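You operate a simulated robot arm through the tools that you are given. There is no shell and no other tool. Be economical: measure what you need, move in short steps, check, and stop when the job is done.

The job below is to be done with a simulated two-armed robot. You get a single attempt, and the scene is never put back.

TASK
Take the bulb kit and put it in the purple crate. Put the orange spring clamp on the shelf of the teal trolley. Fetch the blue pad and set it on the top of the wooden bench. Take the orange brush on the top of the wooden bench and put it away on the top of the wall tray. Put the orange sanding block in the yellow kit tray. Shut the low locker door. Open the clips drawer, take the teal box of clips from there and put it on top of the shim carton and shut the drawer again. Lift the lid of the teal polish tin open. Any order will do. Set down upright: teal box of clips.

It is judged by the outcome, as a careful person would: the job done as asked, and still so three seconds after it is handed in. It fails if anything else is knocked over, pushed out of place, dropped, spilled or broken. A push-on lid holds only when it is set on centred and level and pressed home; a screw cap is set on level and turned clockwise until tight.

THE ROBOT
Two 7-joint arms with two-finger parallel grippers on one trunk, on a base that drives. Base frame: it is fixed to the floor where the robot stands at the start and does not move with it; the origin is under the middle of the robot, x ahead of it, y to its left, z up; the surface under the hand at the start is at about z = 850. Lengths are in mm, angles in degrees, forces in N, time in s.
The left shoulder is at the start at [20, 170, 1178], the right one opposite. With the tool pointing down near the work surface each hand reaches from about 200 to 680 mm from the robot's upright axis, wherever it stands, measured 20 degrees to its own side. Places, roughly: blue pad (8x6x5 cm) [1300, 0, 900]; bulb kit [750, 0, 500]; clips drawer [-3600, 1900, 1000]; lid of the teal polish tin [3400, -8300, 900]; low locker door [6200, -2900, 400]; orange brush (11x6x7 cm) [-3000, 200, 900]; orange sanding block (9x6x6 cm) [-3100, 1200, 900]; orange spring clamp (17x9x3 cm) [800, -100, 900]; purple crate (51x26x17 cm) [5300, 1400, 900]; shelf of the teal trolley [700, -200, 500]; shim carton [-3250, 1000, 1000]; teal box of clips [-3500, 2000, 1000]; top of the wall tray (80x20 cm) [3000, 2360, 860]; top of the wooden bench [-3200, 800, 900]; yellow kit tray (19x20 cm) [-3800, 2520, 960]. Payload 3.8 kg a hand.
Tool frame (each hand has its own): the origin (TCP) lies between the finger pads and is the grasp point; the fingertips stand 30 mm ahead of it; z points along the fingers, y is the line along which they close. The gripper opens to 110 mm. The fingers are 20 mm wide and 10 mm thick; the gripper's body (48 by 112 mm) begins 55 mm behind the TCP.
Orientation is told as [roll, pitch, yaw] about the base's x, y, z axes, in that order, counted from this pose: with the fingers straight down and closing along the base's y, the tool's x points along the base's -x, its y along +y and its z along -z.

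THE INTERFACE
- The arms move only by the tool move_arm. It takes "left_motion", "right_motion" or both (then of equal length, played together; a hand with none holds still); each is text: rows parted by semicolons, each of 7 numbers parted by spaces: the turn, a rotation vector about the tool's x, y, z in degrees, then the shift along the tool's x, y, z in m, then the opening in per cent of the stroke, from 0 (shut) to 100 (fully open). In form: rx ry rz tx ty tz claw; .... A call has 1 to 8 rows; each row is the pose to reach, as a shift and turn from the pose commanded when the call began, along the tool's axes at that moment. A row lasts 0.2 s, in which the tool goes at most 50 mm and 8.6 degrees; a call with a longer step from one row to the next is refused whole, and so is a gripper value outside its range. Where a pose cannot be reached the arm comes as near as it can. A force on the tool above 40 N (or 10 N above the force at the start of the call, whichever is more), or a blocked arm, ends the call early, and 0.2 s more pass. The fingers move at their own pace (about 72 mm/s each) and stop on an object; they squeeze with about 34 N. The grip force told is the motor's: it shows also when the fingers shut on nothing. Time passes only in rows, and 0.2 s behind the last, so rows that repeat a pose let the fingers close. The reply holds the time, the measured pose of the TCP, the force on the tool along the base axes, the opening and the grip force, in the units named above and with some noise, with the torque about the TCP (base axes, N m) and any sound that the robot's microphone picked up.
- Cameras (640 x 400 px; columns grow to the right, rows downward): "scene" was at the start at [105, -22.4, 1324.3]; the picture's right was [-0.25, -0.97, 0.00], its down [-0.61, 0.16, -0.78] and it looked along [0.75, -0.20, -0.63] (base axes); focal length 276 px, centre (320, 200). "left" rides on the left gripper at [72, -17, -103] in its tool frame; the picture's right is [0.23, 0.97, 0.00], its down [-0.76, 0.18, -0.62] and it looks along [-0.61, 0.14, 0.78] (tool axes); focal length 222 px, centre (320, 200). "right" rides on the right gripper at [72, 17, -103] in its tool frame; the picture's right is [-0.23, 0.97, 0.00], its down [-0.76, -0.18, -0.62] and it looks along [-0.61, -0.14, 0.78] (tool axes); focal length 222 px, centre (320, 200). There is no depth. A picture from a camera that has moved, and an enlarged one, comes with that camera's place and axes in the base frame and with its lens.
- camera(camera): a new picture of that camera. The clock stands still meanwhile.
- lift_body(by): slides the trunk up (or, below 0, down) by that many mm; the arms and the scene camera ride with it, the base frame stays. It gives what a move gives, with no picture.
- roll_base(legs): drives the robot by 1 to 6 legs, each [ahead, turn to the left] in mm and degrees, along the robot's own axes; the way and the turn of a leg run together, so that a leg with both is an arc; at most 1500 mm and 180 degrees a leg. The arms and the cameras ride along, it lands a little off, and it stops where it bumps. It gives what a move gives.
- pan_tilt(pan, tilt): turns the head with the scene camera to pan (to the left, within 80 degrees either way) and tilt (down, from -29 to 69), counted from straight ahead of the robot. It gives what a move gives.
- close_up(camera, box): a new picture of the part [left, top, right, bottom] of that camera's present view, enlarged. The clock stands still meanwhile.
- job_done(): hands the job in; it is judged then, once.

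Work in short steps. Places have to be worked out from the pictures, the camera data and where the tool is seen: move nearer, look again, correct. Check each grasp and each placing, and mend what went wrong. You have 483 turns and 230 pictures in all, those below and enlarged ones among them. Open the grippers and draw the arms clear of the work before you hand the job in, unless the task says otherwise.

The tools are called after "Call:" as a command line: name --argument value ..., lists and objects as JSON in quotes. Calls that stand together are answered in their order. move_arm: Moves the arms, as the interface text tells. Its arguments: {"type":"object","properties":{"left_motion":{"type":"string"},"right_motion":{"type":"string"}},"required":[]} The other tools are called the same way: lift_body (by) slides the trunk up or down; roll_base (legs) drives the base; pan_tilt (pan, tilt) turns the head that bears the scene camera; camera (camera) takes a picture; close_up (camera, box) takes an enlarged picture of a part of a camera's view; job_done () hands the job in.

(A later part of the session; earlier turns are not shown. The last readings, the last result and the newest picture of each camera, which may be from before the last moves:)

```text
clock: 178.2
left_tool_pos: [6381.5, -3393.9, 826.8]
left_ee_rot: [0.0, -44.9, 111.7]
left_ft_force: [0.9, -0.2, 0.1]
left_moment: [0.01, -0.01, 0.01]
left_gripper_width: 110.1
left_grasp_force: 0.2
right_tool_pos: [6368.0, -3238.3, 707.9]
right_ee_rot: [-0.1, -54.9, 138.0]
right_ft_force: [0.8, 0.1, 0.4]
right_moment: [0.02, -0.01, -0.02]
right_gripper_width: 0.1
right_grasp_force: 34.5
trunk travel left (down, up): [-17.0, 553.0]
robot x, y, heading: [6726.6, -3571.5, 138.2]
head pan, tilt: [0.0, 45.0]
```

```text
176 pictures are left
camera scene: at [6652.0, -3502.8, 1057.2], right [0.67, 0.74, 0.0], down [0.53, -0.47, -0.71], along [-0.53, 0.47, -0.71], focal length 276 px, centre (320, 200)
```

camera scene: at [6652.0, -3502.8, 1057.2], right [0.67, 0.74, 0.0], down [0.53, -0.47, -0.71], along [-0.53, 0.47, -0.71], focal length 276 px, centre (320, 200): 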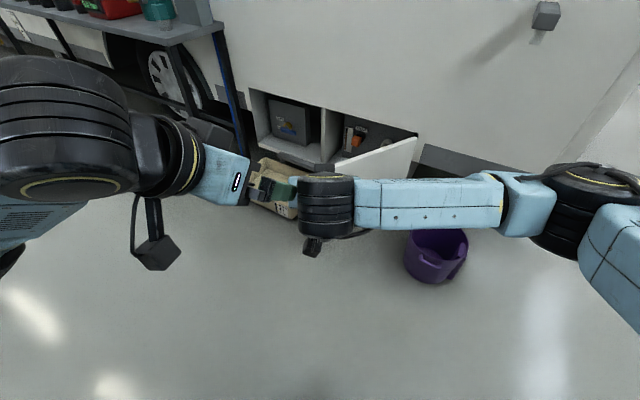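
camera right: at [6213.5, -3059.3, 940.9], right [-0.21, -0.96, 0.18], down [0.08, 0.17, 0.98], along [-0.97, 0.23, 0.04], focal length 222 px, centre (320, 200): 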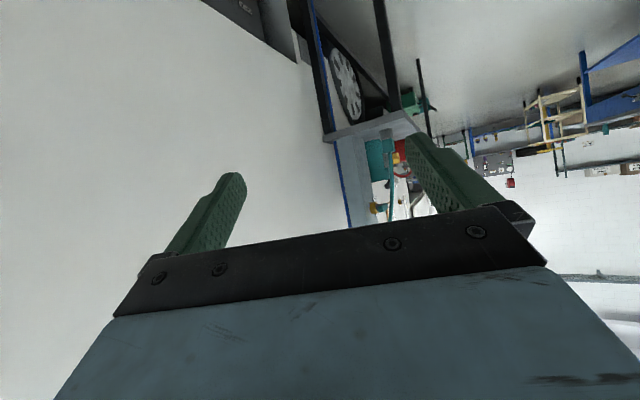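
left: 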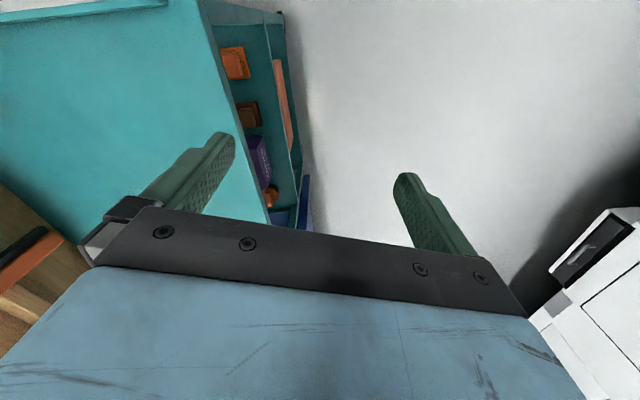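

Hand now points ahead. I lower it to door height (z≈390) and slightly right, still outside the door's reach.

Call:
move_arm --right_motion "0 0 0 0.0275 -0.0138 0.03 0; 0 0 0 0.055 -0.0275 0.06 0; 0 0 0 0.0825 -0.041 0.09 0; 0 0 0 0.11 -0.055 0.12 0; 0 0 0 0.1375 -0.069 0.15 0; 0 0 0 0.165 -0.0825 0.18 0; 0 0 0 0.1925 -0.096 0.21 0; 0 0 0 0.22 -0.11 0.24 0"

Call:
camera --camera "scene"

```text
clock: 180.0
left_tool_pos: [6383.7, -3393.2, 827.1]
left_ee_rot: [0.0, -44.9, 111.6]
left_ft_force: [-0.1, 0.3, 0.4]
left_moment: [0.03, 0.01, 0.01]
left_gripper_width: 109.9
left_grasp_force: 0.2
right_tool_pos: [6351.8, -3119.4, 401.2]
right_ee_rot: [-1.6, -53.4, 138.2]
right_ft_force: [0.0, 0.8, -0.1]
right_moment: [0.0, -0.01, 0.01]
right_gripper_width: 0.2
right_grasp_force: 34.1
right hand out of reach, approached as far as the arm can: row 6, 7, 8
trunk travel left (down, up): [-17.0, 553.0]
robot x, y, heading: [6728.7, -3572.8, 138.0]
head pan, tilt: [0.0, 45.0]
```

```text
175 pictures are left
camera scene: at [6652.1, -3502.7, 1057.1], right [0.67, 0.74, 0.0], down [0.53, -0.47, -0.71], along [-0.53, 0.47, -0.71], focal length 276 px, centre (320, 200)
```

scene: 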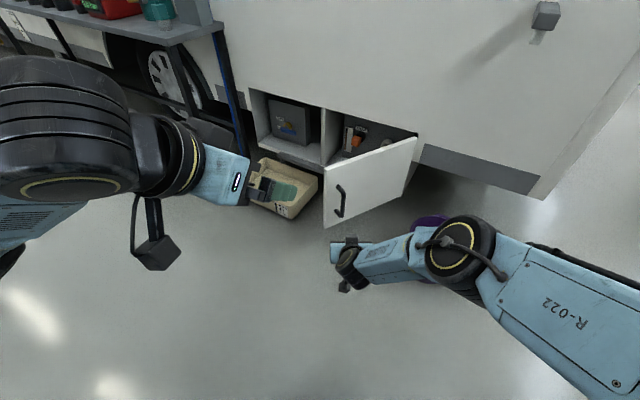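

The door is plain to see now. The right elbow would come too near the camper wall at the end of the push, so I use the left arm instead: raise the right hand away, turn and lower the left.

Call:
move_arm --left_motion "-4.7 0 -4.7 0 0 0 50; -9.4 0 -9.4 0 0 0 0; -14 0 -14 0 0 0 0; -18.7 0 -18.7 0 0 0 0"

Call:
move_arm --left_motion "0 -1.2 0 0.016 0.002 0.045 0; 0 -2.5 0 0.033 0.004 0.089 0; 0 -3.7 0 0.049 0.006 0.133 0; 0 -5 0 0.065 0.008 0.178 0; 0 -6.2 0 0.081 0.01 0.222 0; 0 -7.5 0 0.098 0.012 0.267 0; 0 -8.7 0 0.114 0.014 0.311 0; 0 -10 0 0.13 0.016 0.356 0" --right_motion "0 0 0 -0.0275 0.005 -0.03 0; 0 0 0 -0.055 0.01 -0.06 0; 0 0 0 -0.0825 0.01 -0.09 0; 0 0 0 -0.11 0.01 -0.12 0; 0 0 0 -0.1375 0.01 -0.15 0; 0 0 0 -0.165 0.01 -0.18 0; 0 0 0 -0.1925 0.01 -0.21 0; 0 0 0 -0.22 0.01 -0.24 0"

Call:
camera --camera "scene"

```text
clock: 181.0
left_tool_pos: [6383.1, -3395.3, 826.9]
left_ee_rot: [0.1, -44.9, 138.2]
left_ft_force: [0.2, 0.2, 0.4]
left_moment: [0.0, -0.02, 0.0]
left_gripper_width: 0.2
left_grasp_force: 30.2
right_tool_pos: [6352.3, -3120.1, 401.5]
right_ee_rot: [-1.5, -53.3, 138.2]
right_ft_force: [0.0, 0.6, -0.4]
right_moment: [0.0, -0.03, -0.02]
right_gripper_width: 0.0
right_grasp_force: 34.1
trunk travel left (down, up): [-17.0, 553.0]
robot x, y, heading: [6725.7, -3570.1, 138.0]
head pan, tilt: [0.0, 45.0]
```

```text
clock: 182.8
left_tool_pos: [6252.3, -3300.2, 482.7]
left_ee_rot: [0.0, -54.9, 137.9]
left_ft_force: [0.4, -0.4, -0.2]
left_moment: [-0.02, -0.02, 0.0]
left_gripper_width: 0.1
left_grasp_force: 34.1
right_tool_pos: [6397.7, -3169.7, 713.7]
right_ee_rot: [-0.2, -54.8, 138.3]
right_ft_force: [-0.2, 0.7, 0.1]
right_moment: [-0.02, -0.01, 0.0]
right_gripper_width: 0.0
right_grasp_force: 33.7
right hand out of reach, approached as far as the arm can: row 1
trunk travel left (down, up): [-17.0, 553.0]
robot x, y, heading: [6727.1, -3566.6, 138.0]
head pan, tilt: [0.0, 45.0]
```

```text
174 pictures are left
camera scene: at [6652.1, -3502.7, 1057.2], right [0.67, 0.74, 0.0], down [0.53, -0.47, -0.71], along [-0.53, 0.47, -0.71], focal length 276 px, centre (320, 200)
```

scene: 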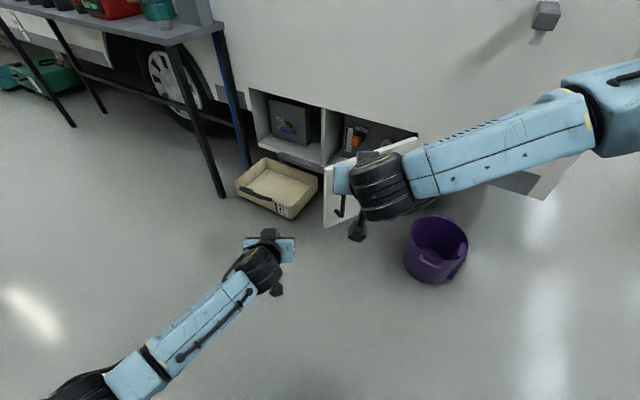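

I fold the right arm back and up, then shift the base right by ~240 mm so the left hand lines up with the door.

Call:
move_arm --right_motion "0 0 0 0.003 0 -0.042 0; 0 0 0 0.006 0 -0.083 0; 0 0 0 0.01 0 -0.125 0; 0 0 0 0.013 0 -0.166 0; 0 0 0 0.016 0 -0.208 0; 0 0 0 0.019 0 -0.249 0; 0 0 0 0.022 0 -0.29 0"

Call:
roll_base --legs '[[0, -60], [275, 0], [0, 60]]'

Call:
camera --camera "scene"

```text
clock: 184.4
left_tool_pos: [6251.4, -3300.7, 484.8]
left_ee_rot: [0.1, -54.9, 138.0]
left_ft_force: [0.3, 0.7, -0.4]
left_moment: [-0.04, 0.02, 0.0]
left_gripper_width: 0.0
left_grasp_force: 33.8
right_tool_pos: [6530.2, -3353.4, 878.9]
right_ee_rot: [-0.5, -54.5, 137.8]
right_ft_force: [0.0, 0.8, 0.5]
right_moment: [0.0, -0.04, 0.02]
right_gripper_width: 0.1
right_grasp_force: 34.2
right hand out of reach, approached as far as the arm can: row 5, 6, 7
trunk travel left (down, up): [-17.0, 553.0]
robot x, y, heading: [6728.2, -3571.5, 137.8]
head pan, tilt: [0.0, 45.0]
```

```text
clock: 191.6
left_tool_pos: [6315.4, -3024.0, 484.8]
left_ee_rot: [0.0, -55.0, 137.1]
left_ft_force: [0.3, 0.2, -0.5]
left_moment: [0.01, 0.01, -0.02]
left_gripper_width: 0.0
left_grasp_force: 34.3
right_tool_pos: [6592.0, -3084.1, 882.6]
right_ee_rot: [0.2, -54.7, 136.4]
right_ft_force: [0.1, 0.7, 0.3]
right_moment: [-0.02, 0.01, 0.0]
right_gripper_width: 0.0
right_grasp_force: 34.7
trunk travel left (down, up): [-17.0, 553.0]
robot x, y, heading: [6787.4, -3304.2, 137.2]
head pan, tilt: [0.0, 45.0]
```

```text
173 pictures are left
camera scene: at [6711.6, -3234.3, 1057.2], right [0.68, 0.73, 0.0], down [0.52, -0.48, -0.71], along [-0.52, 0.48, -0.71], focal length 276 px, centre (320, 200)
```

scene: 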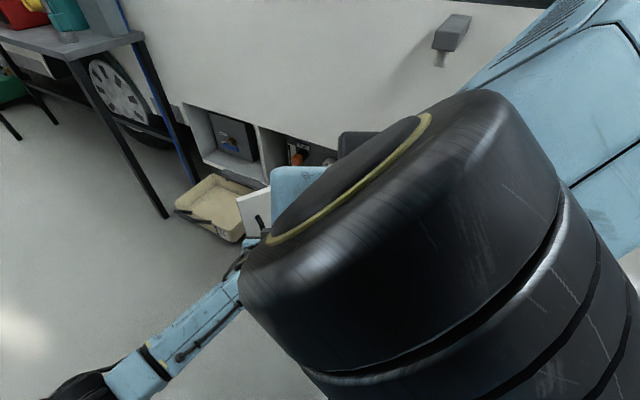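

The right wrist blocks the view. I bring the right hand out to a tool-down pose at the right side.

Call:
move_arm --right_motion "0 8 0 0.004 -0.031 0.013 0; 0 16 0 0.008 -0.063 0.027 0; 0 24 0 0.013 -0.094 0.04 0; 0 32 0 0.017 -0.126 0.054 0; 0 40 0 0.021 -0.157 0.068 0; 0 48 0 0.026 -0.19 0.081 0; 0 55 0 0.03 -0.22 0.095 0"

Call:
camera --camera "scene"

```text
clock: 193.2
left_tool_pos: [6314.6, -3024.5, 484.5]
left_ee_rot: [0.1, -54.9, 137.1]
left_ft_force: [-0.3, -0.3, 0.2]
left_moment: [0.0, 0.01, -0.01]
left_gripper_width: 0.0
left_grasp_force: 33.8
right_tool_pos: [6699.1, -2884.4, 801.3]
right_ee_rot: [0.1, 0.4, 136.5]
right_ft_force: [0.7, -0.3, 0.2]
right_moment: [-0.01, -0.03, 0.01]
right_gripper_width: 0.0
right_grasp_force: 34.3
right hand out of reach, approached as far as the arm can: row 1, 2
trunk travel left (down, up): [-17.0, 553.0]
robot x, y, heading: [6788.5, -3302.1, 137.1]
head pan, tilt: [0.0, 45.0]
```

```text
172 pictures are left
camera scene: at [6711.7, -3234.3, 1057.2], right [0.68, 0.73, 0.0], down [0.52, -0.48, -0.71], along [-0.52, 0.48, -0.71], focal length 276 px, centre (320, 200)
```

scene: 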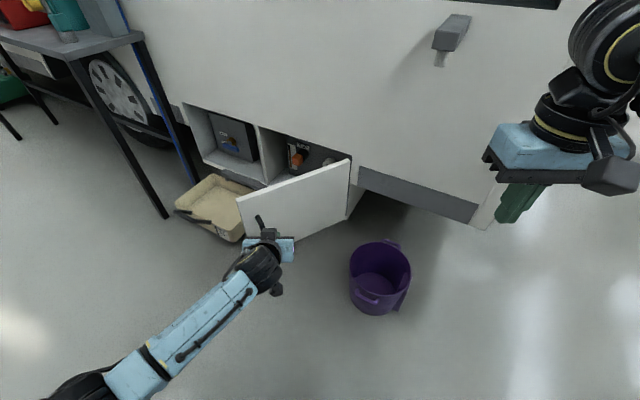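

Clear view. I pull the right hand back 100 mm, lower the left to z≈440 and creep the base ahead 100 mm.

Call:
move_arm --left_motion "0 0 0 0.007 0.01 0.03 0; 0 0 0 0.014 0.02 0.059 0; 0 0 0 0.014 0.02 0.059 0" --right_motion "0 0 0 0.04 0 0 0; 0 0 0 0.08 0 0 0; 0 0 0 0.1 0 0 0"

Call:
roll_base --legs '[[100, 0]]'

Call:
camera --camera "scene"

```text
clock: 194.0
left_tool_pos: [6273.4, -3014.5, 438.1]
left_ee_rot: [0.0, -55.0, 137.1]
left_ft_force: [0.6, -0.8, -0.7]
left_moment: [-0.02, -0.03, 0.0]
left_gripper_width: 0.1
left_grasp_force: 33.9
right_tool_pos: [6767.6, -2945.0, 804.0]
right_ee_rot: [0.1, 0.4, 136.4]
right_ft_force: [-0.5, 1.1, 0.9]
right_moment: [0.0, 0.02, -0.06]
right_gripper_width: 0.0
right_grasp_force: 34.2
right hand out of reach, approached as far as the arm can: row 3
trunk travel left (down, up): [-17.0, 553.0]
robot x, y, heading: [6787.0, -3306.1, 137.0]
head pan, tilt: [0.0, 45.0]
```

```text
clock: 195.1
left_tool_pos: [6202.5, -2946.4, 439.7]
left_ee_rot: [0.0, -55.0, 137.1]
left_ft_force: [0.1, 0.6, -0.7]
left_moment: [0.02, -0.03, 0.04]
left_gripper_width: 0.1
left_grasp_force: 34.0
right_tool_pos: [6694.0, -2880.6, 804.4]
right_ee_rot: [0.2, 0.3, 136.5]
right_ft_force: [0.5, -0.3, 0.4]
right_moment: [-0.01, -0.03, 0.01]
right_gripper_width: 0.0
right_grasp_force: 34.3
trunk travel left (down, up): [-17.0, 553.0]
robot x, y, heading: [6711.8, -3233.7, 137.0]
head pan, tilt: [0.0, 45.0]
```

```text
171 pictures are left
camera scene: at [6640.0, -3167.7, 1057.1], right [0.68, 0.73, 0.0], down [0.52, -0.48, -0.71], along [-0.52, 0.48, -0.71], focal length 276 px, centre (320, 200)
```

scene: 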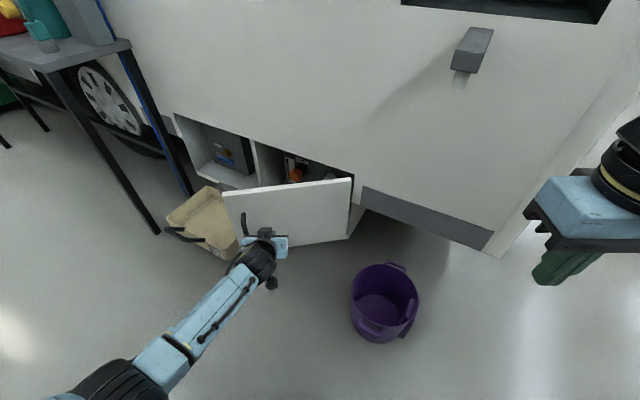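

Fingertips are just short of the door face. I push on with the base, 80 mm.

Call:
roll_base --legs '[[80, 0]]'

Call:
camera --camera "scene"

```text
clock: 196.2
left_tool_pos: [6141.5, -2891.9, 439.4]
left_ee_rot: [0.1, -54.9, 137.1]
left_ft_force: [0.3, -0.4, 0.0]
left_moment: [-0.02, 0.02, -0.02]
left_gripper_width: 0.0
left_grasp_force: 34.1
right_tool_pos: [6635.8, -2824.4, 804.5]
right_ee_rot: [0.2, 0.3, 136.6]
right_ft_force: [0.4, -0.2, -1.1]
right_moment: [0.0, -0.02, -0.02]
right_gripper_width: 0.1
right_grasp_force: 34.1
trunk travel left (down, up): [-17.0, 553.0]
robot x, y, heading: [6656.4, -3182.6, 137.2]
head pan, tilt: [0.0, 45.0]
```

```text
170 pictures are left
camera scene: at [6581.2, -3113.1, 1057.1], right [0.68, 0.73, 0.0], down [0.52, -0.48, -0.71], along [-0.52, 0.48, -0.71], focal length 276 px, centre (320, 200)
```

scene: 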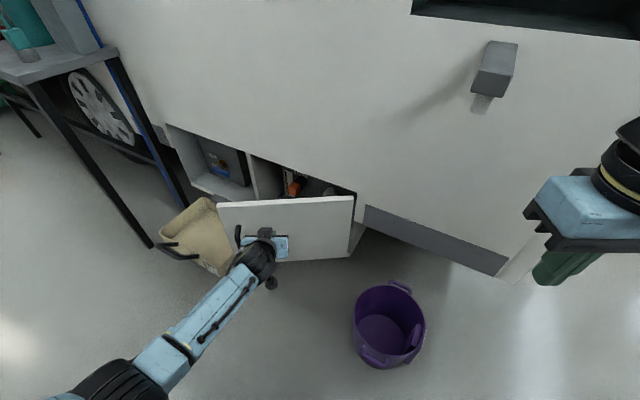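

The door is swinging; the tray hasn't moved. Another 70 mm.

Call:
roll_base --legs '[[70, 0]]'

Call:
camera --camera "scene"

```text
clock: 197.2
left_tool_pos: [6091.4, -2844.2, 439.1]
left_ee_rot: [0.0, -54.9, 137.1]
left_ft_force: [0.6, -0.3, -0.6]
left_moment: [0.02, 0.05, 0.03]
left_gripper_width: 0.0
left_grasp_force: 34.1
right_tool_pos: [6586.5, -2778.5, 805.4]
right_ee_rot: [0.1, 0.2, 136.6]
right_ft_force: [-0.3, 0.5, 0.2]
right_moment: [0.01, -0.01, 0.03]
right_gripper_width: 0.0
right_grasp_force: 33.6
trunk travel left (down, up): [-17.0, 553.0]
robot x, y, heading: [6606.9, -3134.4, 137.0]
head pan, tilt: [0.0, 45.0]
```

```text
169 pictures are left
camera scene: at [6530.6, -3065.9, 1057.1], right [0.68, 0.73, 0.0], down [0.52, -0.48, -0.71], along [-0.52, 0.48, -0.71], focal length 276 px, centre (320, 200)
```

scene: 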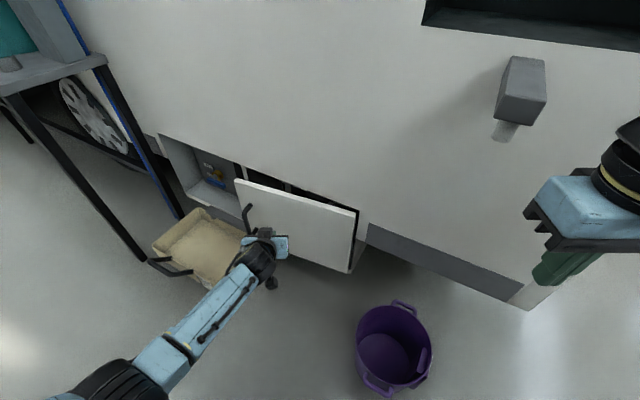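

Nearly shut. I finish with the arm, which is force-limited.

Call:
move_arm --left_motion "0 0 0 -0.009 0 0.012 0; 0 0 0 -0.017 0 0.024 0; 0 0 0 -0.026 0 0.037 0; 0 0 0 -0.035 0 0.049 0; 0 0 0 -0.046 0 0.065 0; 0 0 0 -0.052 0 0.073 0"

Call:
camera --camera "scene"

```text
clock: 198.6
left_tool_pos: [6025.7, -2783.7, 439.0]
left_ee_rot: [0.0, -54.9, 137.2]
left_ft_force: [-0.7, 0.4, 0.6]
left_moment: [-0.01, -0.01, -0.04]
left_gripper_width: 0.2
left_grasp_force: 34.1
right_tool_pos: [6585.1, -2777.4, 803.6]
right_ee_rot: [0.1, 0.3, 136.5]
right_ft_force: [-0.1, 0.0, 0.4]
right_moment: [0.03, -0.03, 0.01]
right_gripper_width: 0.0
right_grasp_force: 33.4
trunk travel left (down, up): [-17.0, 553.0]
robot x, y, heading: [6601.4, -3136.8, 137.2]
head pan, tilt: [0.0, 45.0]
```

```text
168 pictures are left
camera scene: at [6530.6, -3065.9, 1057.2], right [0.68, 0.73, 0.0], down [0.52, -0.48, -0.71], along [-0.52, 0.48, -0.71], focal length 276 px, centre (320, 200)
```

scene: 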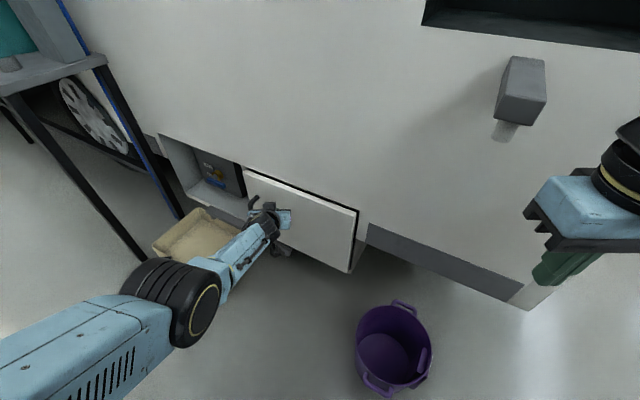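

Almost flush. I keep pushing until the force rises.

Call:
move_arm --left_motion "0 0 0 -0.006 0 0.008 0; 0 0 0 -0.012 0 0.016 0; 0 0 0 -0.017 0 0.024 0; 0 0 0 -0.023 0 0.033 0; 0 0 0 -0.029 0 0.041 0; 0 0 0 -0.035 0 0.049 0; 0 0 0 -0.04 0 0.057 0"

Call:
close_up --camera "scene" --box '[140, 110, 400, 290]'

```text
clock: 200.2
left_tool_pos: [6006.2, -2781.6, 457.4]
left_ee_rot: [0.2, -53.8, 137.0]
left_ft_force: [32.0, -19.5, -13.0]
left_moment: [-0.53, -0.53, -0.55]
left_gripper_width: 0.0
left_grasp_force: 33.8
left hand out of reach, approached as far as the arm can: row 1, 2, 3, 4, 5, 6, 7
right_tool_pos: [6584.7, -2778.2, 803.3]
right_ee_rot: [0.1, 0.4, 136.5]
right_ft_force: [-0.8, 0.6, -0.5]
right_moment: [0.04, 0.0, 0.0]
right_gripper_width: 0.0
right_grasp_force: 33.8
trunk travel left (down, up): [-17.0, 553.0]
robot x, y, heading: [6604.5, -3135.9, 137.1]
head pan, tilt: [0.0, 45.0]
```

```text
2.22 times, centred on (270, 200) of scene
camera zoom: at [6531.1, -3066.3, 1057.1], right [0.68, 0.73, 0.0], down [0.52, -0.48, -0.71], along [-0.52, 0.48, -0.71], focal length 613 px, centre (431, 200)
```

zoom: 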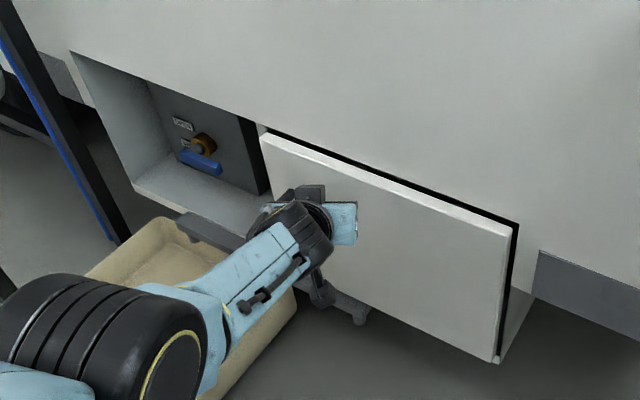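

The push meets about 37 N, so the door seems home. I retract the hand and check.

Call:
move_arm --left_motion "0 0 0 0.015 0 -0.03 0; 0 0 0 0.03 0 -0.06 0; 0 0 0 0.045 0 -0.09 0; 0 0 0 0.045 0 -0.13 0; 0 0 0 0.045 0 -0.17 0"

Call:
close_up --camera "scene" --box '[140, 110, 400, 290]'

```text
clock: 201.4
left_tool_pos: [6121.8, -2887.8, 526.5]
left_ee_rot: [0.1, -54.8, 137.0]
left_ft_force: [-0.7, 0.3, 0.5]
left_moment: [-0.02, 0.0, -0.01]
left_gripper_width: 0.1
left_grasp_force: 33.7
right_tool_pos: [6585.6, -2777.9, 804.9]
right_ee_rot: [0.1, 0.4, 136.5]
right_ft_force: [-0.4, 0.2, -0.2]
right_moment: [-0.02, -0.03, 0.01]
right_gripper_width: 0.0
right_grasp_force: 34.0
trunk travel left (down, up): [-17.0, 553.0]
robot x, y, heading: [6606.3, -3133.9, 136.9]
head pan, tilt: [0.0, 45.0]
```

```text
2.22 times, centred on (270, 200) of scene
camera zoom: at [6530.6, -3065.9, 1057.2], right [0.68, 0.73, 0.0], down [0.52, -0.48, -0.71], along [-0.52, 0.48, -0.71], focal length 613 px, centre (431, 200)
```

zoom: 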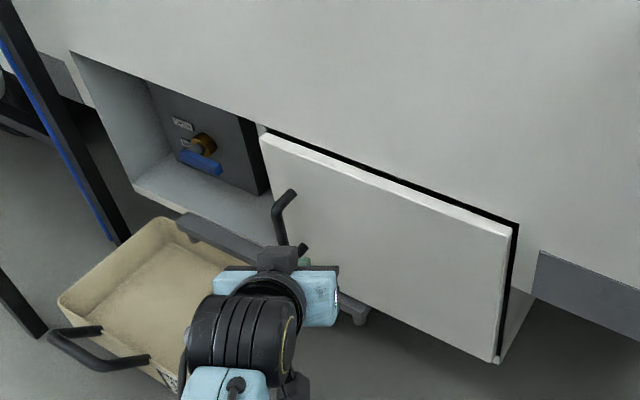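

The door's top edge is parallel to the opening: shut. I back away, bring the left hand to a tool-down pose, raise the trunk and look toward the tin's corner.

Call:
roll_base --legs '[[-450, 0]]'

Call:
move_arm --left_motion "0 8 0 -0.03 0 -0.03 0; 0 16 0 -0.06 0 -0.06 0; 0 24 0 -0.09 0 -0.09 0; 0 32 0 -0.12 0 -0.12 0; 0 40 0 -0.15 0 -0.13 0; 0 48 0 -0.17 0 -0.13 0; 0 55 0 -0.19 0 -0.13 0"

Call:
lift_body --by 275

Call:
roll_base --legs '[[0, 95]]'

Call:
pan_tilt --pan 0 --tilt 15

Call:
camera --camera "scene"

```text
clock: 204.1
left_tool_pos: [6448.2, -3192.7, 525.8]
left_ee_rot: [0.2, -55.0, 137.4]
left_ft_force: [0.1, 0.7, -0.9]
left_moment: [0.01, 0.05, -0.02]
left_gripper_width: 0.0
left_grasp_force: 34.1
right_tool_pos: [6911.2, -3080.8, 804.9]
right_ee_rot: [0.1, 0.3, 136.8]
right_ft_force: [0.1, 0.1, 0.2]
right_moment: [-0.01, 0.02, -0.01]
right_gripper_width: 0.0
right_grasp_force: 33.7
trunk travel left (down, up): [-17.0, 553.0]
robot x, y, heading: [6932.7, -3439.7, 137.4]
head pan, tilt: [0.0, 45.0]
```

```text
clock: 205.7
left_tool_pos: [6400.3, -3156.7, 731.9]
left_ee_rot: [0.0, 0.2, 137.2]
left_ft_force: [0.2, -0.9, -0.1]
left_moment: [-0.02, -0.02, 0.02]
left_gripper_width: 0.0
left_grasp_force: 33.7
left hand out of reach, approached as far as the arm can: row 5, 6, 7
right_tool_pos: [6910.9, -3081.2, 805.4]
right_ee_rot: [0.1, 0.3, 136.8]
right_ft_force: [0.0, 0.8, 0.1]
right_moment: [0.01, 0.03, -0.02]
right_gripper_width: 0.1
right_grasp_force: 33.9
trunk travel left (down, up): [-17.0, 553.0]
robot x, y, heading: [6931.8, -3436.2, 137.6]
head pan, tilt: [0.0, 45.0]
```

```text
clock: 208.5
left_tool_pos: [6399.0, -3158.3, 1007.1]
left_ee_rot: [0.0, 0.1, 137.3]
left_ft_force: [-0.7, 0.6, 0.7]
left_moment: [0.01, 0.01, 0.02]
left_gripper_width: 0.1
left_grasp_force: 33.6
right_tool_pos: [6910.9, -3081.0, 1080.5]
right_ee_rot: [0.1, 0.2, 136.8]
right_ft_force: [-0.2, -0.3, 0.0]
right_moment: [-0.01, 0.0, 0.01]
right_gripper_width: 0.0
right_grasp_force: 34.3
trunk travel left (down, up): [-292.0, 278.0]
robot x, y, heading: [6935.2, -3434.9, 137.0]
head pan, tilt: [0.0, 45.0]
```

```text
clock: 212.9
left_tool_pos: [6696.4, -3992.5, 1007.1]
left_ee_rot: [0.0, 0.0, -127.9]
left_ft_force: [-1.0, 0.2, -0.5]
left_moment: [0.0, -0.02, 0.01]
left_gripper_width: 0.2
left_grasp_force: 33.8
right_tool_pos: [6577.5, -3489.1, 1078.7]
right_ee_rot: [0.1, 0.2, -128.5]
right_ft_force: [-0.3, -0.3, 0.0]
right_moment: [-0.01, 0.0, 0.0]
right_gripper_width: 0.0
right_grasp_force: 33.9
trunk travel left (down, up): [-292.0, 278.0]
robot x, y, heading: [6933.5, -3439.2, -128.0]
head pan, tilt: [0.0, 45.0]
```

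```text
clock: 213.9
left_tool_pos: [6696.6, -3992.1, 1007.3]
left_ee_rot: [-0.1, 0.1, -127.9]
left_ft_force: [-0.3, 0.4, 0.8]
left_moment: [0.04, -0.04, -0.01]
left_gripper_width: 0.1
left_grasp_force: 33.9
right_tool_pos: [6578.2, -3488.5, 1079.6]
right_ee_rot: [0.1, 0.2, -128.5]
right_ft_force: [0.0, -1.0, 0.0]
right_moment: [0.01, 0.0, -0.02]
right_gripper_width: 0.2
right_grasp_force: 33.8
trunk travel left (down, up): [-292.0, 278.0]
robot x, y, heading: [6931.6, -3443.1, -128.0]
head pan, tilt: [0.0, 15.0]
```

```text
165 pictures are left
camera scene: at [6863.1, -3529.3, 1378.9], right [-0.79, 0.61, 0.0], down [0.16, 0.2, -0.97], along [-0.59, -0.76, -0.26], focal length 276 px, centre (320, 200)
```

scene: 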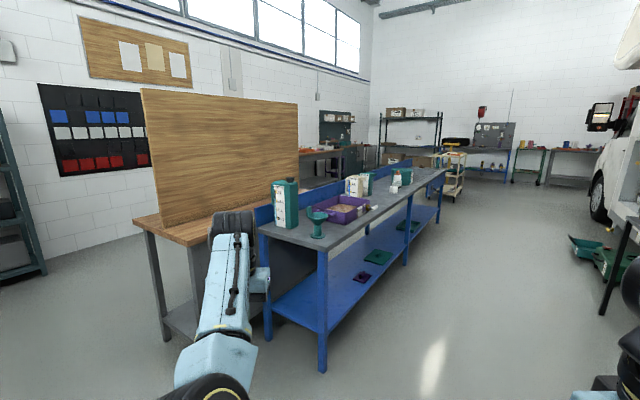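

The tin's bench must be along the south wall, behind the centre island. I go round the island's east end.

Call:
roll_base --legs '[[0, 53], [806, 0], [806, 0], [0, -27], [1226, 0], [0, -65]]'

Call:
camera --camera "scene"

```text
clock: 234.5
left_tool_pos: [6592.2, -6528.8, 1007.8]
left_ee_rot: [0.1, 0.1, -163.9]
left_ft_force: [0.7, 0.6, -0.4]
left_moment: [0.03, 0.02, -0.01]
left_gripper_width: 0.2
left_grasp_force: 34.0
right_tool_pos: [6792.1, -6052.5, 1080.3]
right_ee_rot: [0.2, 0.4, -164.5]
right_ft_force: [0.2, -0.7, 0.3]
right_moment: [-0.04, -0.01, 0.0]
right_gripper_width: 0.2
right_grasp_force: 34.3
trunk travel left (down, up): [-292.0, 278.0]
robot x, y, heading: [7103.7, -6218.2, -163.7]
head pan, tilt: [0.0, 15.0]
```

```text
164 pictures are left
camera scene: at [6998.8, -6252.3, 1379.0], right [-0.28, 0.96, 0.0], down [0.25, 0.07, -0.97], along [-0.93, -0.27, -0.26], focal length 276 px, centre (320, 200)
```

scene: 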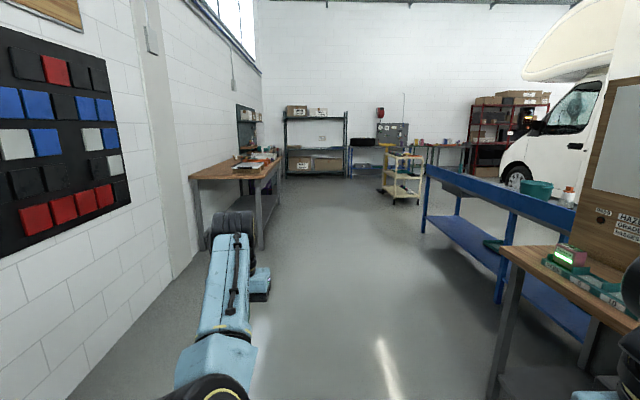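

Lane is clear. I drive along it to a stand-off in front of the wall bench and face it.

Call:
roll_base --legs '[[0, -3.5], [1330, 0], [1330, 0], [1330, 0], [0, 94]]'

Call:
pan_tilt --pan 0 --tilt 25

Call:
camera --camera "scene"

```text
clock: 258.0
left_tool_pos: [3495.3, -7527.0, 1007.1]
left_ee_rot: [0.0, 0.2, -77.5]
left_ft_force: [-0.3, 0.8, 1.2]
left_moment: [-0.02, 0.03, 0.04]
left_gripper_width: 0.2
left_grasp_force: 34.1
right_tool_pos: [3031.3, -7296.9, 1079.4]
right_ee_rot: [0.1, 0.3, -78.1]
right_ft_force: [-0.5, 0.1, 0.3]
right_moment: [0.01, 0.01, -0.01]
right_gripper_width: 0.0
right_grasp_force: 34.3
trunk travel left (down, up): [-292.0, 278.0]
robot x, y, heading: [3218.6, -6992.7, -77.5]
head pan, tilt: [0.0, 15.0]
```

```text
clock: 258.7
left_tool_pos: [3494.6, -7528.0, 1007.3]
left_ee_rot: [0.0, 0.1, -77.6]
left_ft_force: [0.1, -0.2, 0.2]
left_moment: [0.02, -0.02, -0.04]
left_gripper_width: 0.1
left_grasp_force: 33.7
right_tool_pos: [3031.3, -7297.5, 1078.9]
right_ee_rot: [0.0, 0.4, -78.1]
right_ft_force: [0.0, -0.9, -0.1]
right_moment: [0.01, -0.01, -0.02]
right_gripper_width: 0.2
right_grasp_force: 34.3
trunk travel left (down, up): [-292.0, 278.0]
robot x, y, heading: [3217.5, -6993.3, -77.5]
head pan, tilt: [0.0, 25.0]
```

```text
163 pictures are left
camera scene: at [3244.1, -7103.1, 1362.8], right [-0.98, -0.22, 0.0], down [-0.09, 0.41, -0.91], along [0.2, -0.89, -0.42], focal length 276 px, centre (320, 200)
```

scene: 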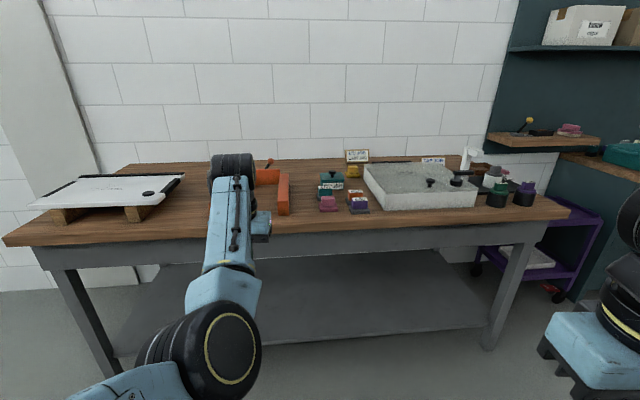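

Small tins are near the middle of the bench. Zoom in.

Call:
close_up --camera "scene" --box '[250, 140, 410, 220]'

```text
4.00 times, centred on (330, 180) of scene
camera zoom: at [3244.1, -7103.1, 1362.8], right [-0.98, -0.22, 0.0], down [-0.09, 0.41, -0.91], along [0.2, -0.89, -0.42], focal length 1103 px, centre (280, 280)
```

zoom: 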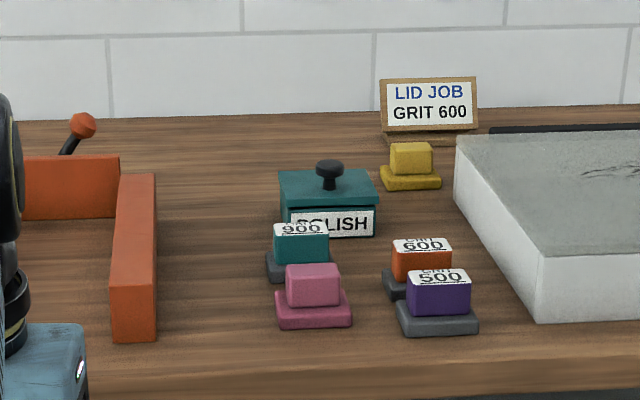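

The teal POLISH tin has a black knob on its lid and sits at about (3454,-8297). I tuck the left hand back and up clear of the orange fixture, then drive closer.

Call:
move_arm --left_motion "0 0 0 0.04 0 -0.03 0; 0 0 0 0.08 0 -0.06 0; 0 0 0 0.12 0 -0.09 0; 0 0 0 0.16 0 -0.12 0; 0 0 0 0.2 0 -0.15 0; 0 0 0 0.24 0 -0.15 0"

Call:
roll_base --legs '[[0, 1.8], [690, 0], [0, 2.7]]'

Call:
pan_tilt --pan -10 --tilt 45

Call:
camera --camera "scene"

```text
clock: 260.1
left_tool_pos: [3562.9, -7515.1, 1138.8]
left_ee_rot: [0.0, 0.0, -77.5]
left_ft_force: [0.3, 0.6, 0.4]
left_moment: [0.0, 0.01, 0.0]
left_gripper_width: 0.0
left_grasp_force: 34.1
left hand out of reach, approached as far as the arm can: row 1, 2, 3, 4, 5, 6
right_tool_pos: [3030.6, -7296.8, 1079.8]
right_ee_rot: [0.2, 0.3, -78.2]
right_ft_force: [0.5, 0.0, 0.0]
right_moment: [-0.02, 0.01, 0.0]
right_gripper_width: 0.1
right_grasp_force: 34.3
trunk travel left (down, up): [-292.0, 278.0]
robot x, y, heading: [3215.5, -6992.9, -77.2]
head pan, tilt: [0.0, 25.0]
```

```text
clock: 264.7
left_tool_pos: [3771.8, -8156.8, 1138.3]
left_ee_rot: [-0.1, 0.1, -73.2]
left_ft_force: [0.2, 0.8, -0.2]
left_moment: [0.01, 0.0, 0.02]
left_gripper_width: 0.1
left_grasp_force: 34.2
right_tool_pos: [3224.5, -7979.3, 1079.8]
right_ee_rot: [0.1, 0.3, -73.7]
right_ft_force: [-0.5, -0.1, -0.2]
right_moment: [-0.02, 0.03, -0.01]
right_gripper_width: 0.0
right_grasp_force: 33.5
trunk travel left (down, up): [-292.0, 278.0]
robot x, y, heading: [3386.8, -7660.6, -73.4]
head pan, tilt: [0.0, 25.0]
```

```text
clock: 265.5
left_tool_pos: [3772.7, -8156.8, 1139.4]
left_ee_rot: [-0.1, 0.1, -73.2]
left_ft_force: [1.3, 0.3, 0.1]
left_moment: [0.0, 0.0, 0.0]
left_gripper_width: 0.4
left_grasp_force: 34.1
right_tool_pos: [3224.5, -7979.5, 1079.7]
right_ee_rot: [0.1, 0.3, -73.8]
right_ft_force: [-0.3, -0.1, -0.8]
right_moment: [0.01, 0.0, 0.02]
right_gripper_width: 0.4
right_grasp_force: 33.9
trunk travel left (down, up): [-292.0, 278.0]
robot x, y, heading: [3385.7, -7658.9, -73.1]
head pan, tilt: [-10.0, 45.0]
```

```text
161 pictures are left
camera scene: at [3404.6, -7762.3, 1332.2], right [-0.99, -0.12, 0.0], down [-0.08, 0.7, -0.71], along [0.08, -0.7, -0.71], focal length 276 px, centre (320, 200)
```

scene: 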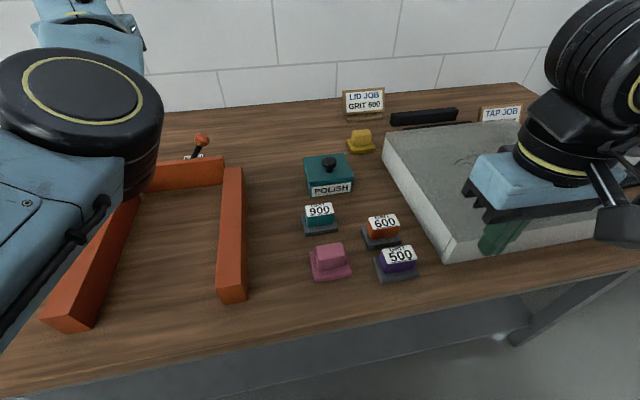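

Call:
close_up --camera "scene" --box '[260, 110, 420, 210]'

```text
4.00 times, centred on (340, 160) of scene
camera zoom: at [3404.6, -7762.3, 1332.2], right [-0.99, -0.12, 0.0], down [-0.08, 0.7, -0.71], along [0.08, -0.7, -0.71], focal length 1103 px, centre (240, 360)
```

zoom: 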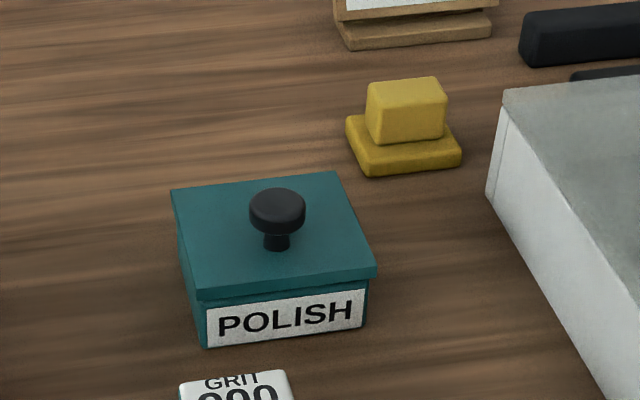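

The lid has a mushroom knob at about (3446,-8281,935), 612 mm ahead and 122 right of me. I bring the right hand over it, tilted 40° forward, fingers closing sideways.

Call:
move_arm --right_motion "0 -5 0 -0.038 0.016 0.01 60; 0 -10 0 -0.075 0.031 0.02 60; 0 -15 0 -0.113 0.047 0.03 60; 0 -20 0 -0.15 0.063 0.04 60; 0 -25 0 -0.188 0.078 0.05 60; 0 -30 0 -0.226 0.094 0.06 60; 0 -35 0 -0.263 0.11 0.07 60; 0 -40 0 -0.3 0.125 0.084 60"

Call:
camera --camera "right"

Call:
camera --camera "scene"

```text
clock: 267.3
left_tool_pos: [3772.7, -8156.2, 1137.8]
left_ee_rot: [0.0, 0.1, -73.2]
left_ft_force: [0.4, -0.5, -0.1]
left_moment: [0.01, 0.02, -0.03]
left_gripper_width: 0.0
left_grasp_force: 34.2
right_tool_pos: [3427.5, -8231.8, 992.7]
right_ee_rot: [0.1, -39.9, -73.8]
right_ft_force: [0.6, 0.3, -0.8]
right_moment: [-0.01, 0.0, 0.01]
right_gripper_width: 66.1
right_grasp_force: 0.1
trunk travel left (down, up): [-292.0, 278.0]
robot x, y, heading: [3389.4, -7664.6, -73.2]
head pan, tilt: [-10.0, 45.0]
```

```text
159 pictures are left
camera right: at [3409.7, -8109.3, 1027.6], right [0.98, 0.11, 0.15], down [-0.12, -0.23, 0.97], along [0.14, -0.97, -0.21], focal length 222 px, centre (320, 200)
```

right: 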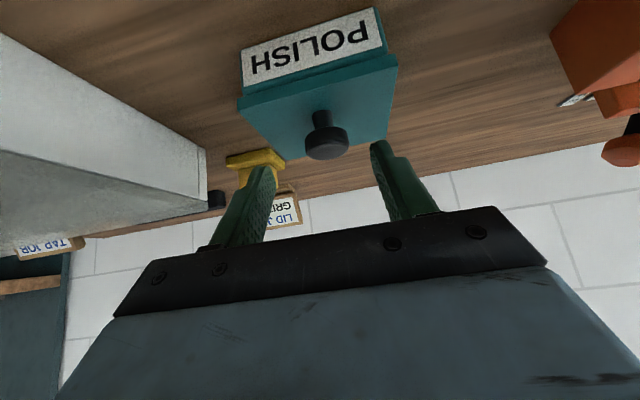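

```text
158 pictures are left
camera scene: at [3405.2, -7762.7, 1332.1], right [-0.99, -0.12, 0.0], down [-0.08, 0.7, -0.71], along [0.08, -0.7, -0.71], focal length 276 px, centre (320, 200)
```

scene: 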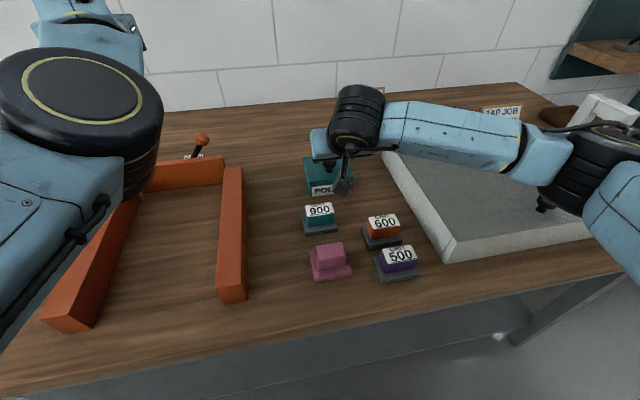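

Knob measured again at (3450,-8289). I approach so the knob head sits near the fingertips, and look.

Call:
move_arm --right_motion "0 0 0 -0.003 0.002 0.022 60; 0 0 0 -0.005 0.004 0.044 60; 0 0 0 -0.007 0.004 0.064 60; 0 0 0 -0.007 0.004 0.064 60"

Call:
camera --camera "right"

```text
clock: 268.3
left_tool_pos: [3771.2, -8154.8, 1139.5]
left_ee_rot: [0.0, 0.1, -73.1]
left_ft_force: [0.3, 0.5, -0.2]
left_moment: [0.03, 0.01, -0.02]
left_gripper_width: 0.0
left_grasp_force: 33.8
right_tool_pos: [3446.9, -8276.7, 960.6]
right_ee_rot: [0.6, -41.0, -73.8]
right_ft_force: [-0.3, 2.6, 10.7]
right_moment: [-0.17, 0.32, -0.02]
right_gripper_width: 65.6
right_grasp_force: 0.1
trunk travel left (down, up): [-292.0, 278.0]
robot x, y, heading: [3386.6, -7659.7, -73.0]
head pan, tilt: [-10.0, 45.0]
stopped in row 4 (right hand): the force on the tool passed its limit at 46 N (the readings are from after the stop); the commanded pose is now the measured one
```

```text
157 pictures are left
camera right: at [3427.9, -8153.9, 992.4], right [0.98, 0.11, 0.16], down [-0.13, -0.21, 0.97], along [0.14, -0.97, -0.2], focal length 222 px, centre (320, 200)
```

right: 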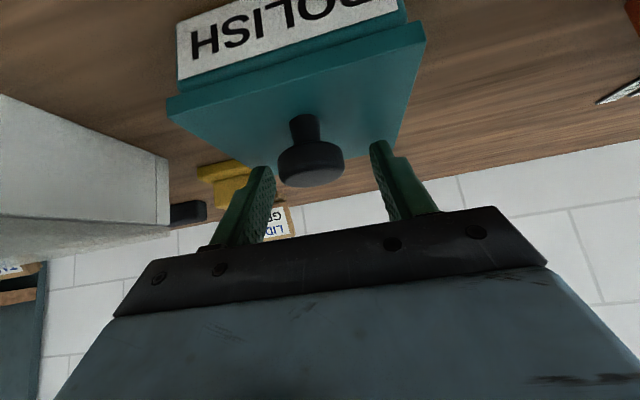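

The fingertips met the lid, so it's higher (z≈930) and the knob nearer than I figured: about 26 mm too far ahead. I shift back and re-check.

Call:
move_arm --right_motion "0 0 0 0.005 0 -0.016 60; 0 0 0 0.022 0 -0.024 60; 0 0 0 0.022 0 -0.022 60"

Call:
camera --camera "right"

```text
clock: 269.1
left_tool_pos: [3770.5, -8155.2, 1139.4]
left_ee_rot: [0.0, 0.0, -73.2]
left_ft_force: [-0.1, 0.7, -0.6]
left_moment: [0.03, -0.01, -0.01]
left_gripper_width: 0.1
left_grasp_force: 34.2
right_tool_pos: [3437.7, -8246.1, 960.1]
right_ee_rot: [0.4, -40.6, -73.9]
right_ft_force: [-1.8, 3.7, 7.7]
right_moment: [-0.08, 0.33, -0.15]
right_gripper_width: 66.1
right_grasp_force: 0.5
trunk travel left (down, up): [-292.0, 278.0]
robot x, y, heading: [3386.3, -7660.0, -73.0]
head pan, tilt: [-10.0, 45.0]
```

```text
156 pictures are left
camera right: at [3418.0, -8123.9, 992.9], right [0.98, 0.11, 0.15], down [-0.13, -0.22, 0.97], along [0.14, -0.97, -0.2], focal length 222 px, centre (320, 200)
```

right: 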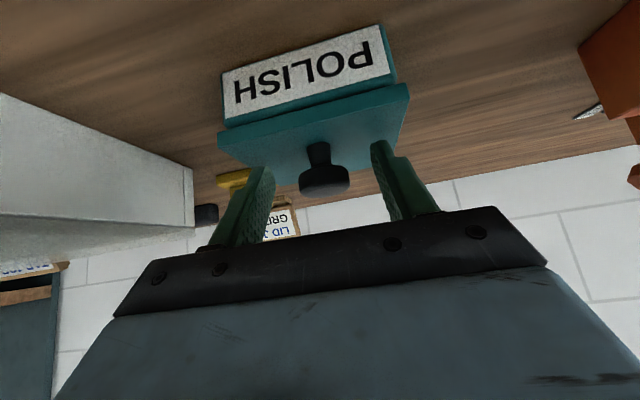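

Knob triangulates to (3441,-8250,955), so it's right between the fingers now. I back out 10 mm along the tool to unload the tips, then close on it.

Call:
move_arm --right_motion "0 0 0 0 0 -0.01 60; 0 0 0 0 0 -0.01 40; 0 0 0 0 0 -0.01 20; 0 0 0 0 0 -0.01 0; 0 0 0 0 0 -0.01 0; 0 0 0 0 0 -0.01 0"

Call:
camera --camera "right"

```text
clock: 270.5
left_tool_pos: [3772.5, -8156.2, 1137.1]
left_ee_rot: [0.0, 0.0, -73.3]
left_ft_force: [0.8, -0.1, 0.1]
left_moment: [0.03, 0.0, -0.01]
left_gripper_width: 0.0
left_grasp_force: 34.0
right_tool_pos: [3437.4, -8239.3, 967.2]
right_ee_rot: [0.4, -40.4, -73.8]
right_ft_force: [8.1, 3.7, -3.6]
right_moment: [0.31, -0.12, 0.17]
right_gripper_width: 31.3
right_grasp_force: 44.6
trunk travel left (down, up): [-292.0, 278.0]
robot x, y, heading: [3388.5, -7659.0, -73.3]
head pan, tilt: [-10.0, 45.0]
```

```text
155 pictures are left
camera right: at [3417.5, -8117.3, 999.2], right [0.98, 0.11, 0.15], down [-0.13, -0.22, 0.97], along [0.14, -0.97, -0.2], focal length 222 px, centre (320, 200)
```

right: 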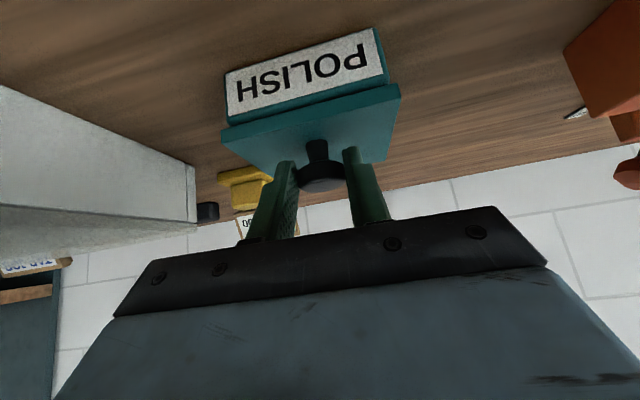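

Knob gripped at 31 mm. I try lifting along the arc of a rear hinge, about 20°, and check.

Call:
move_arm --right_motion "0 0 0 -0.005 0 -0.002 0; 0 0 0 -0.0105 0 -0.0036 0; 0 0 0 -0.016 0 -0.0045 0; 0 0 0 -0.0215 0 -0.0054 0"

Call:
camera --camera "right"

Call:
close_up --camera "scene" --box '[260, 110, 420, 210]'

```text
clock: 271.5
left_tool_pos: [3771.5, -8154.6, 1139.2]
left_ee_rot: [0.1, 0.0, -73.2]
left_ft_force: [0.4, -0.1, 0.6]
left_moment: [0.01, -0.01, -0.03]
left_gripper_width: 0.1
left_grasp_force: 33.9
right_tool_pos: [3440.1, -8250.0, 985.5]
right_ee_rot: [0.4, -40.0, -73.9]
right_ft_force: [5.3, 20.1, -9.2]
right_moment: [1.62, 0.38, 0.08]
right_gripper_width: 30.9
right_grasp_force: 45.3
trunk travel left (down, up): [-292.0, 278.0]
robot x, y, heading: [3386.9, -7660.7, -73.2]
head pan, tilt: [-10.0, 45.0]
```

```text
154 pictures are left
camera right: at [3421.2, -8128.6, 1018.1], right [0.98, 0.11, 0.15], down [-0.12, -0.23, 0.97], along [0.14, -0.97, -0.21], focal length 222 px, centre (320, 200)
```

right: 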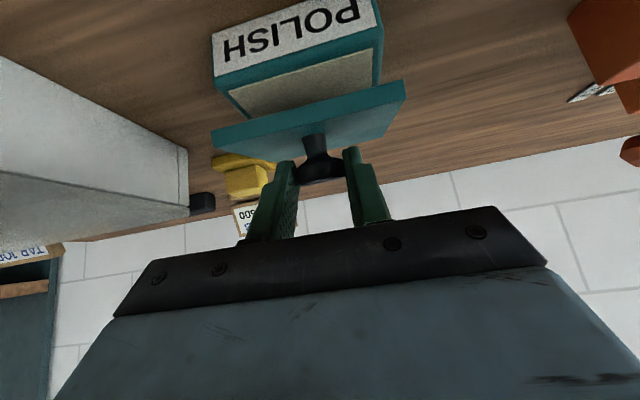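

```text
4.00 times, centred on (340, 160) of scene
camera zoom: at [3405.2, -7760.3, 1332.3], right [-0.99, -0.12, 0.0], down [-0.08, 0.7, -0.71], along [0.08, -0.7, -0.71], focal length 1103 px, centre (240, 360)
```

zoom: 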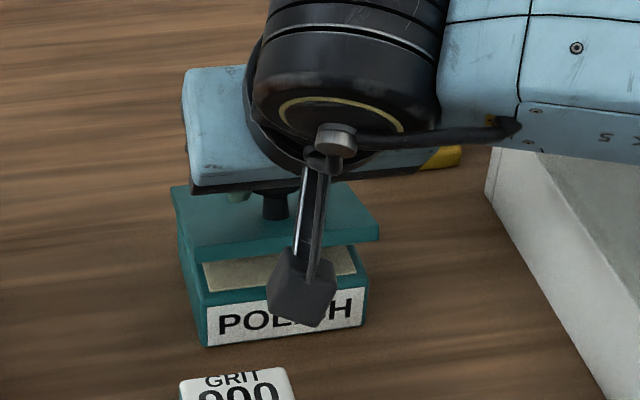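

The lid is opening on a rear hinge, though I pushed a bit too far forward. I follow the corrected arc up to about 58°, letting the hand tip upright with it.

Call:
move_arm --right_motion "0 5 0 -0.008 0 -0.001 0; 0 11 0 -0.017 0 -0.001 0; 0 18 0 -0.028 0 0.001 0; 0 24 0 -0.04 0 0.003 0; 0 30 0 -0.048 0 0.007 0; 0 35 0 -0.056 0 0.0095 0"

Call:
camera --camera "right"

Call:
close_up --camera "scene" --box '[260, 110, 420, 210]'

```text
clock: 272.9
left_tool_pos: [3774.1, -8154.7, 1138.6]
left_ee_rot: [0.0, 0.0, -73.2]
left_ft_force: [0.5, 0.8, 0.2]
left_moment: [-0.02, 0.04, 0.01]
left_gripper_width: 0.1
left_grasp_force: 34.5
right_tool_pos: [3456.7, -8297.8, 1015.0]
right_ee_rot: [0.4, -5.3, -73.3]
right_ft_force: [8.1, 15.5, -8.7]
right_moment: [1.2, 0.49, 0.01]
right_gripper_width: 30.9
right_grasp_force: 45.1
trunk travel left (down, up): [-292.0, 278.0]
robot x, y, heading: [3389.7, -7661.5, -73.1]
head pan, tilt: [-10.0, 45.0]
```

```text
152 pictures are left
camera right: at [3446.9, -8214.5, 1112.2], right [1.0, 0.06, 0.03], down [0.03, -0.72, 0.69], along [0.06, -0.69, -0.72], focal length 222 px, centre (320, 200)
```

right: 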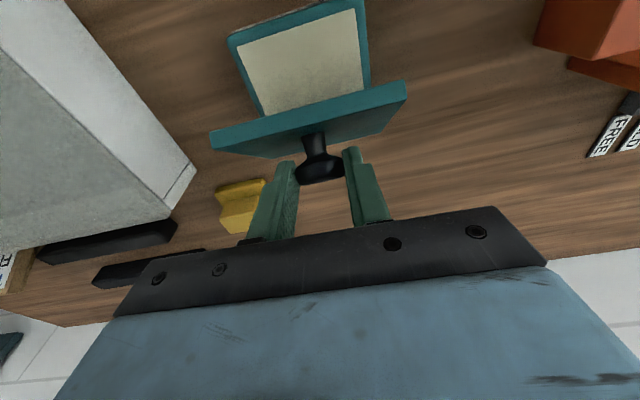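

```text
4.00 times, centred on (340, 160) of scene
camera zoom: at [3405.8, -7760.4, 1332.2], right [-0.99, -0.12, 0.0], down [-0.08, 0.7, -0.71], along [0.08, -0.7, -0.71], focal length 1103 px, centre (240, 360)
```

zoom: 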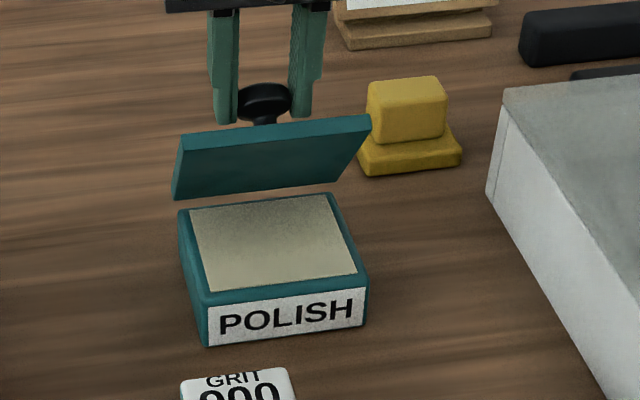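

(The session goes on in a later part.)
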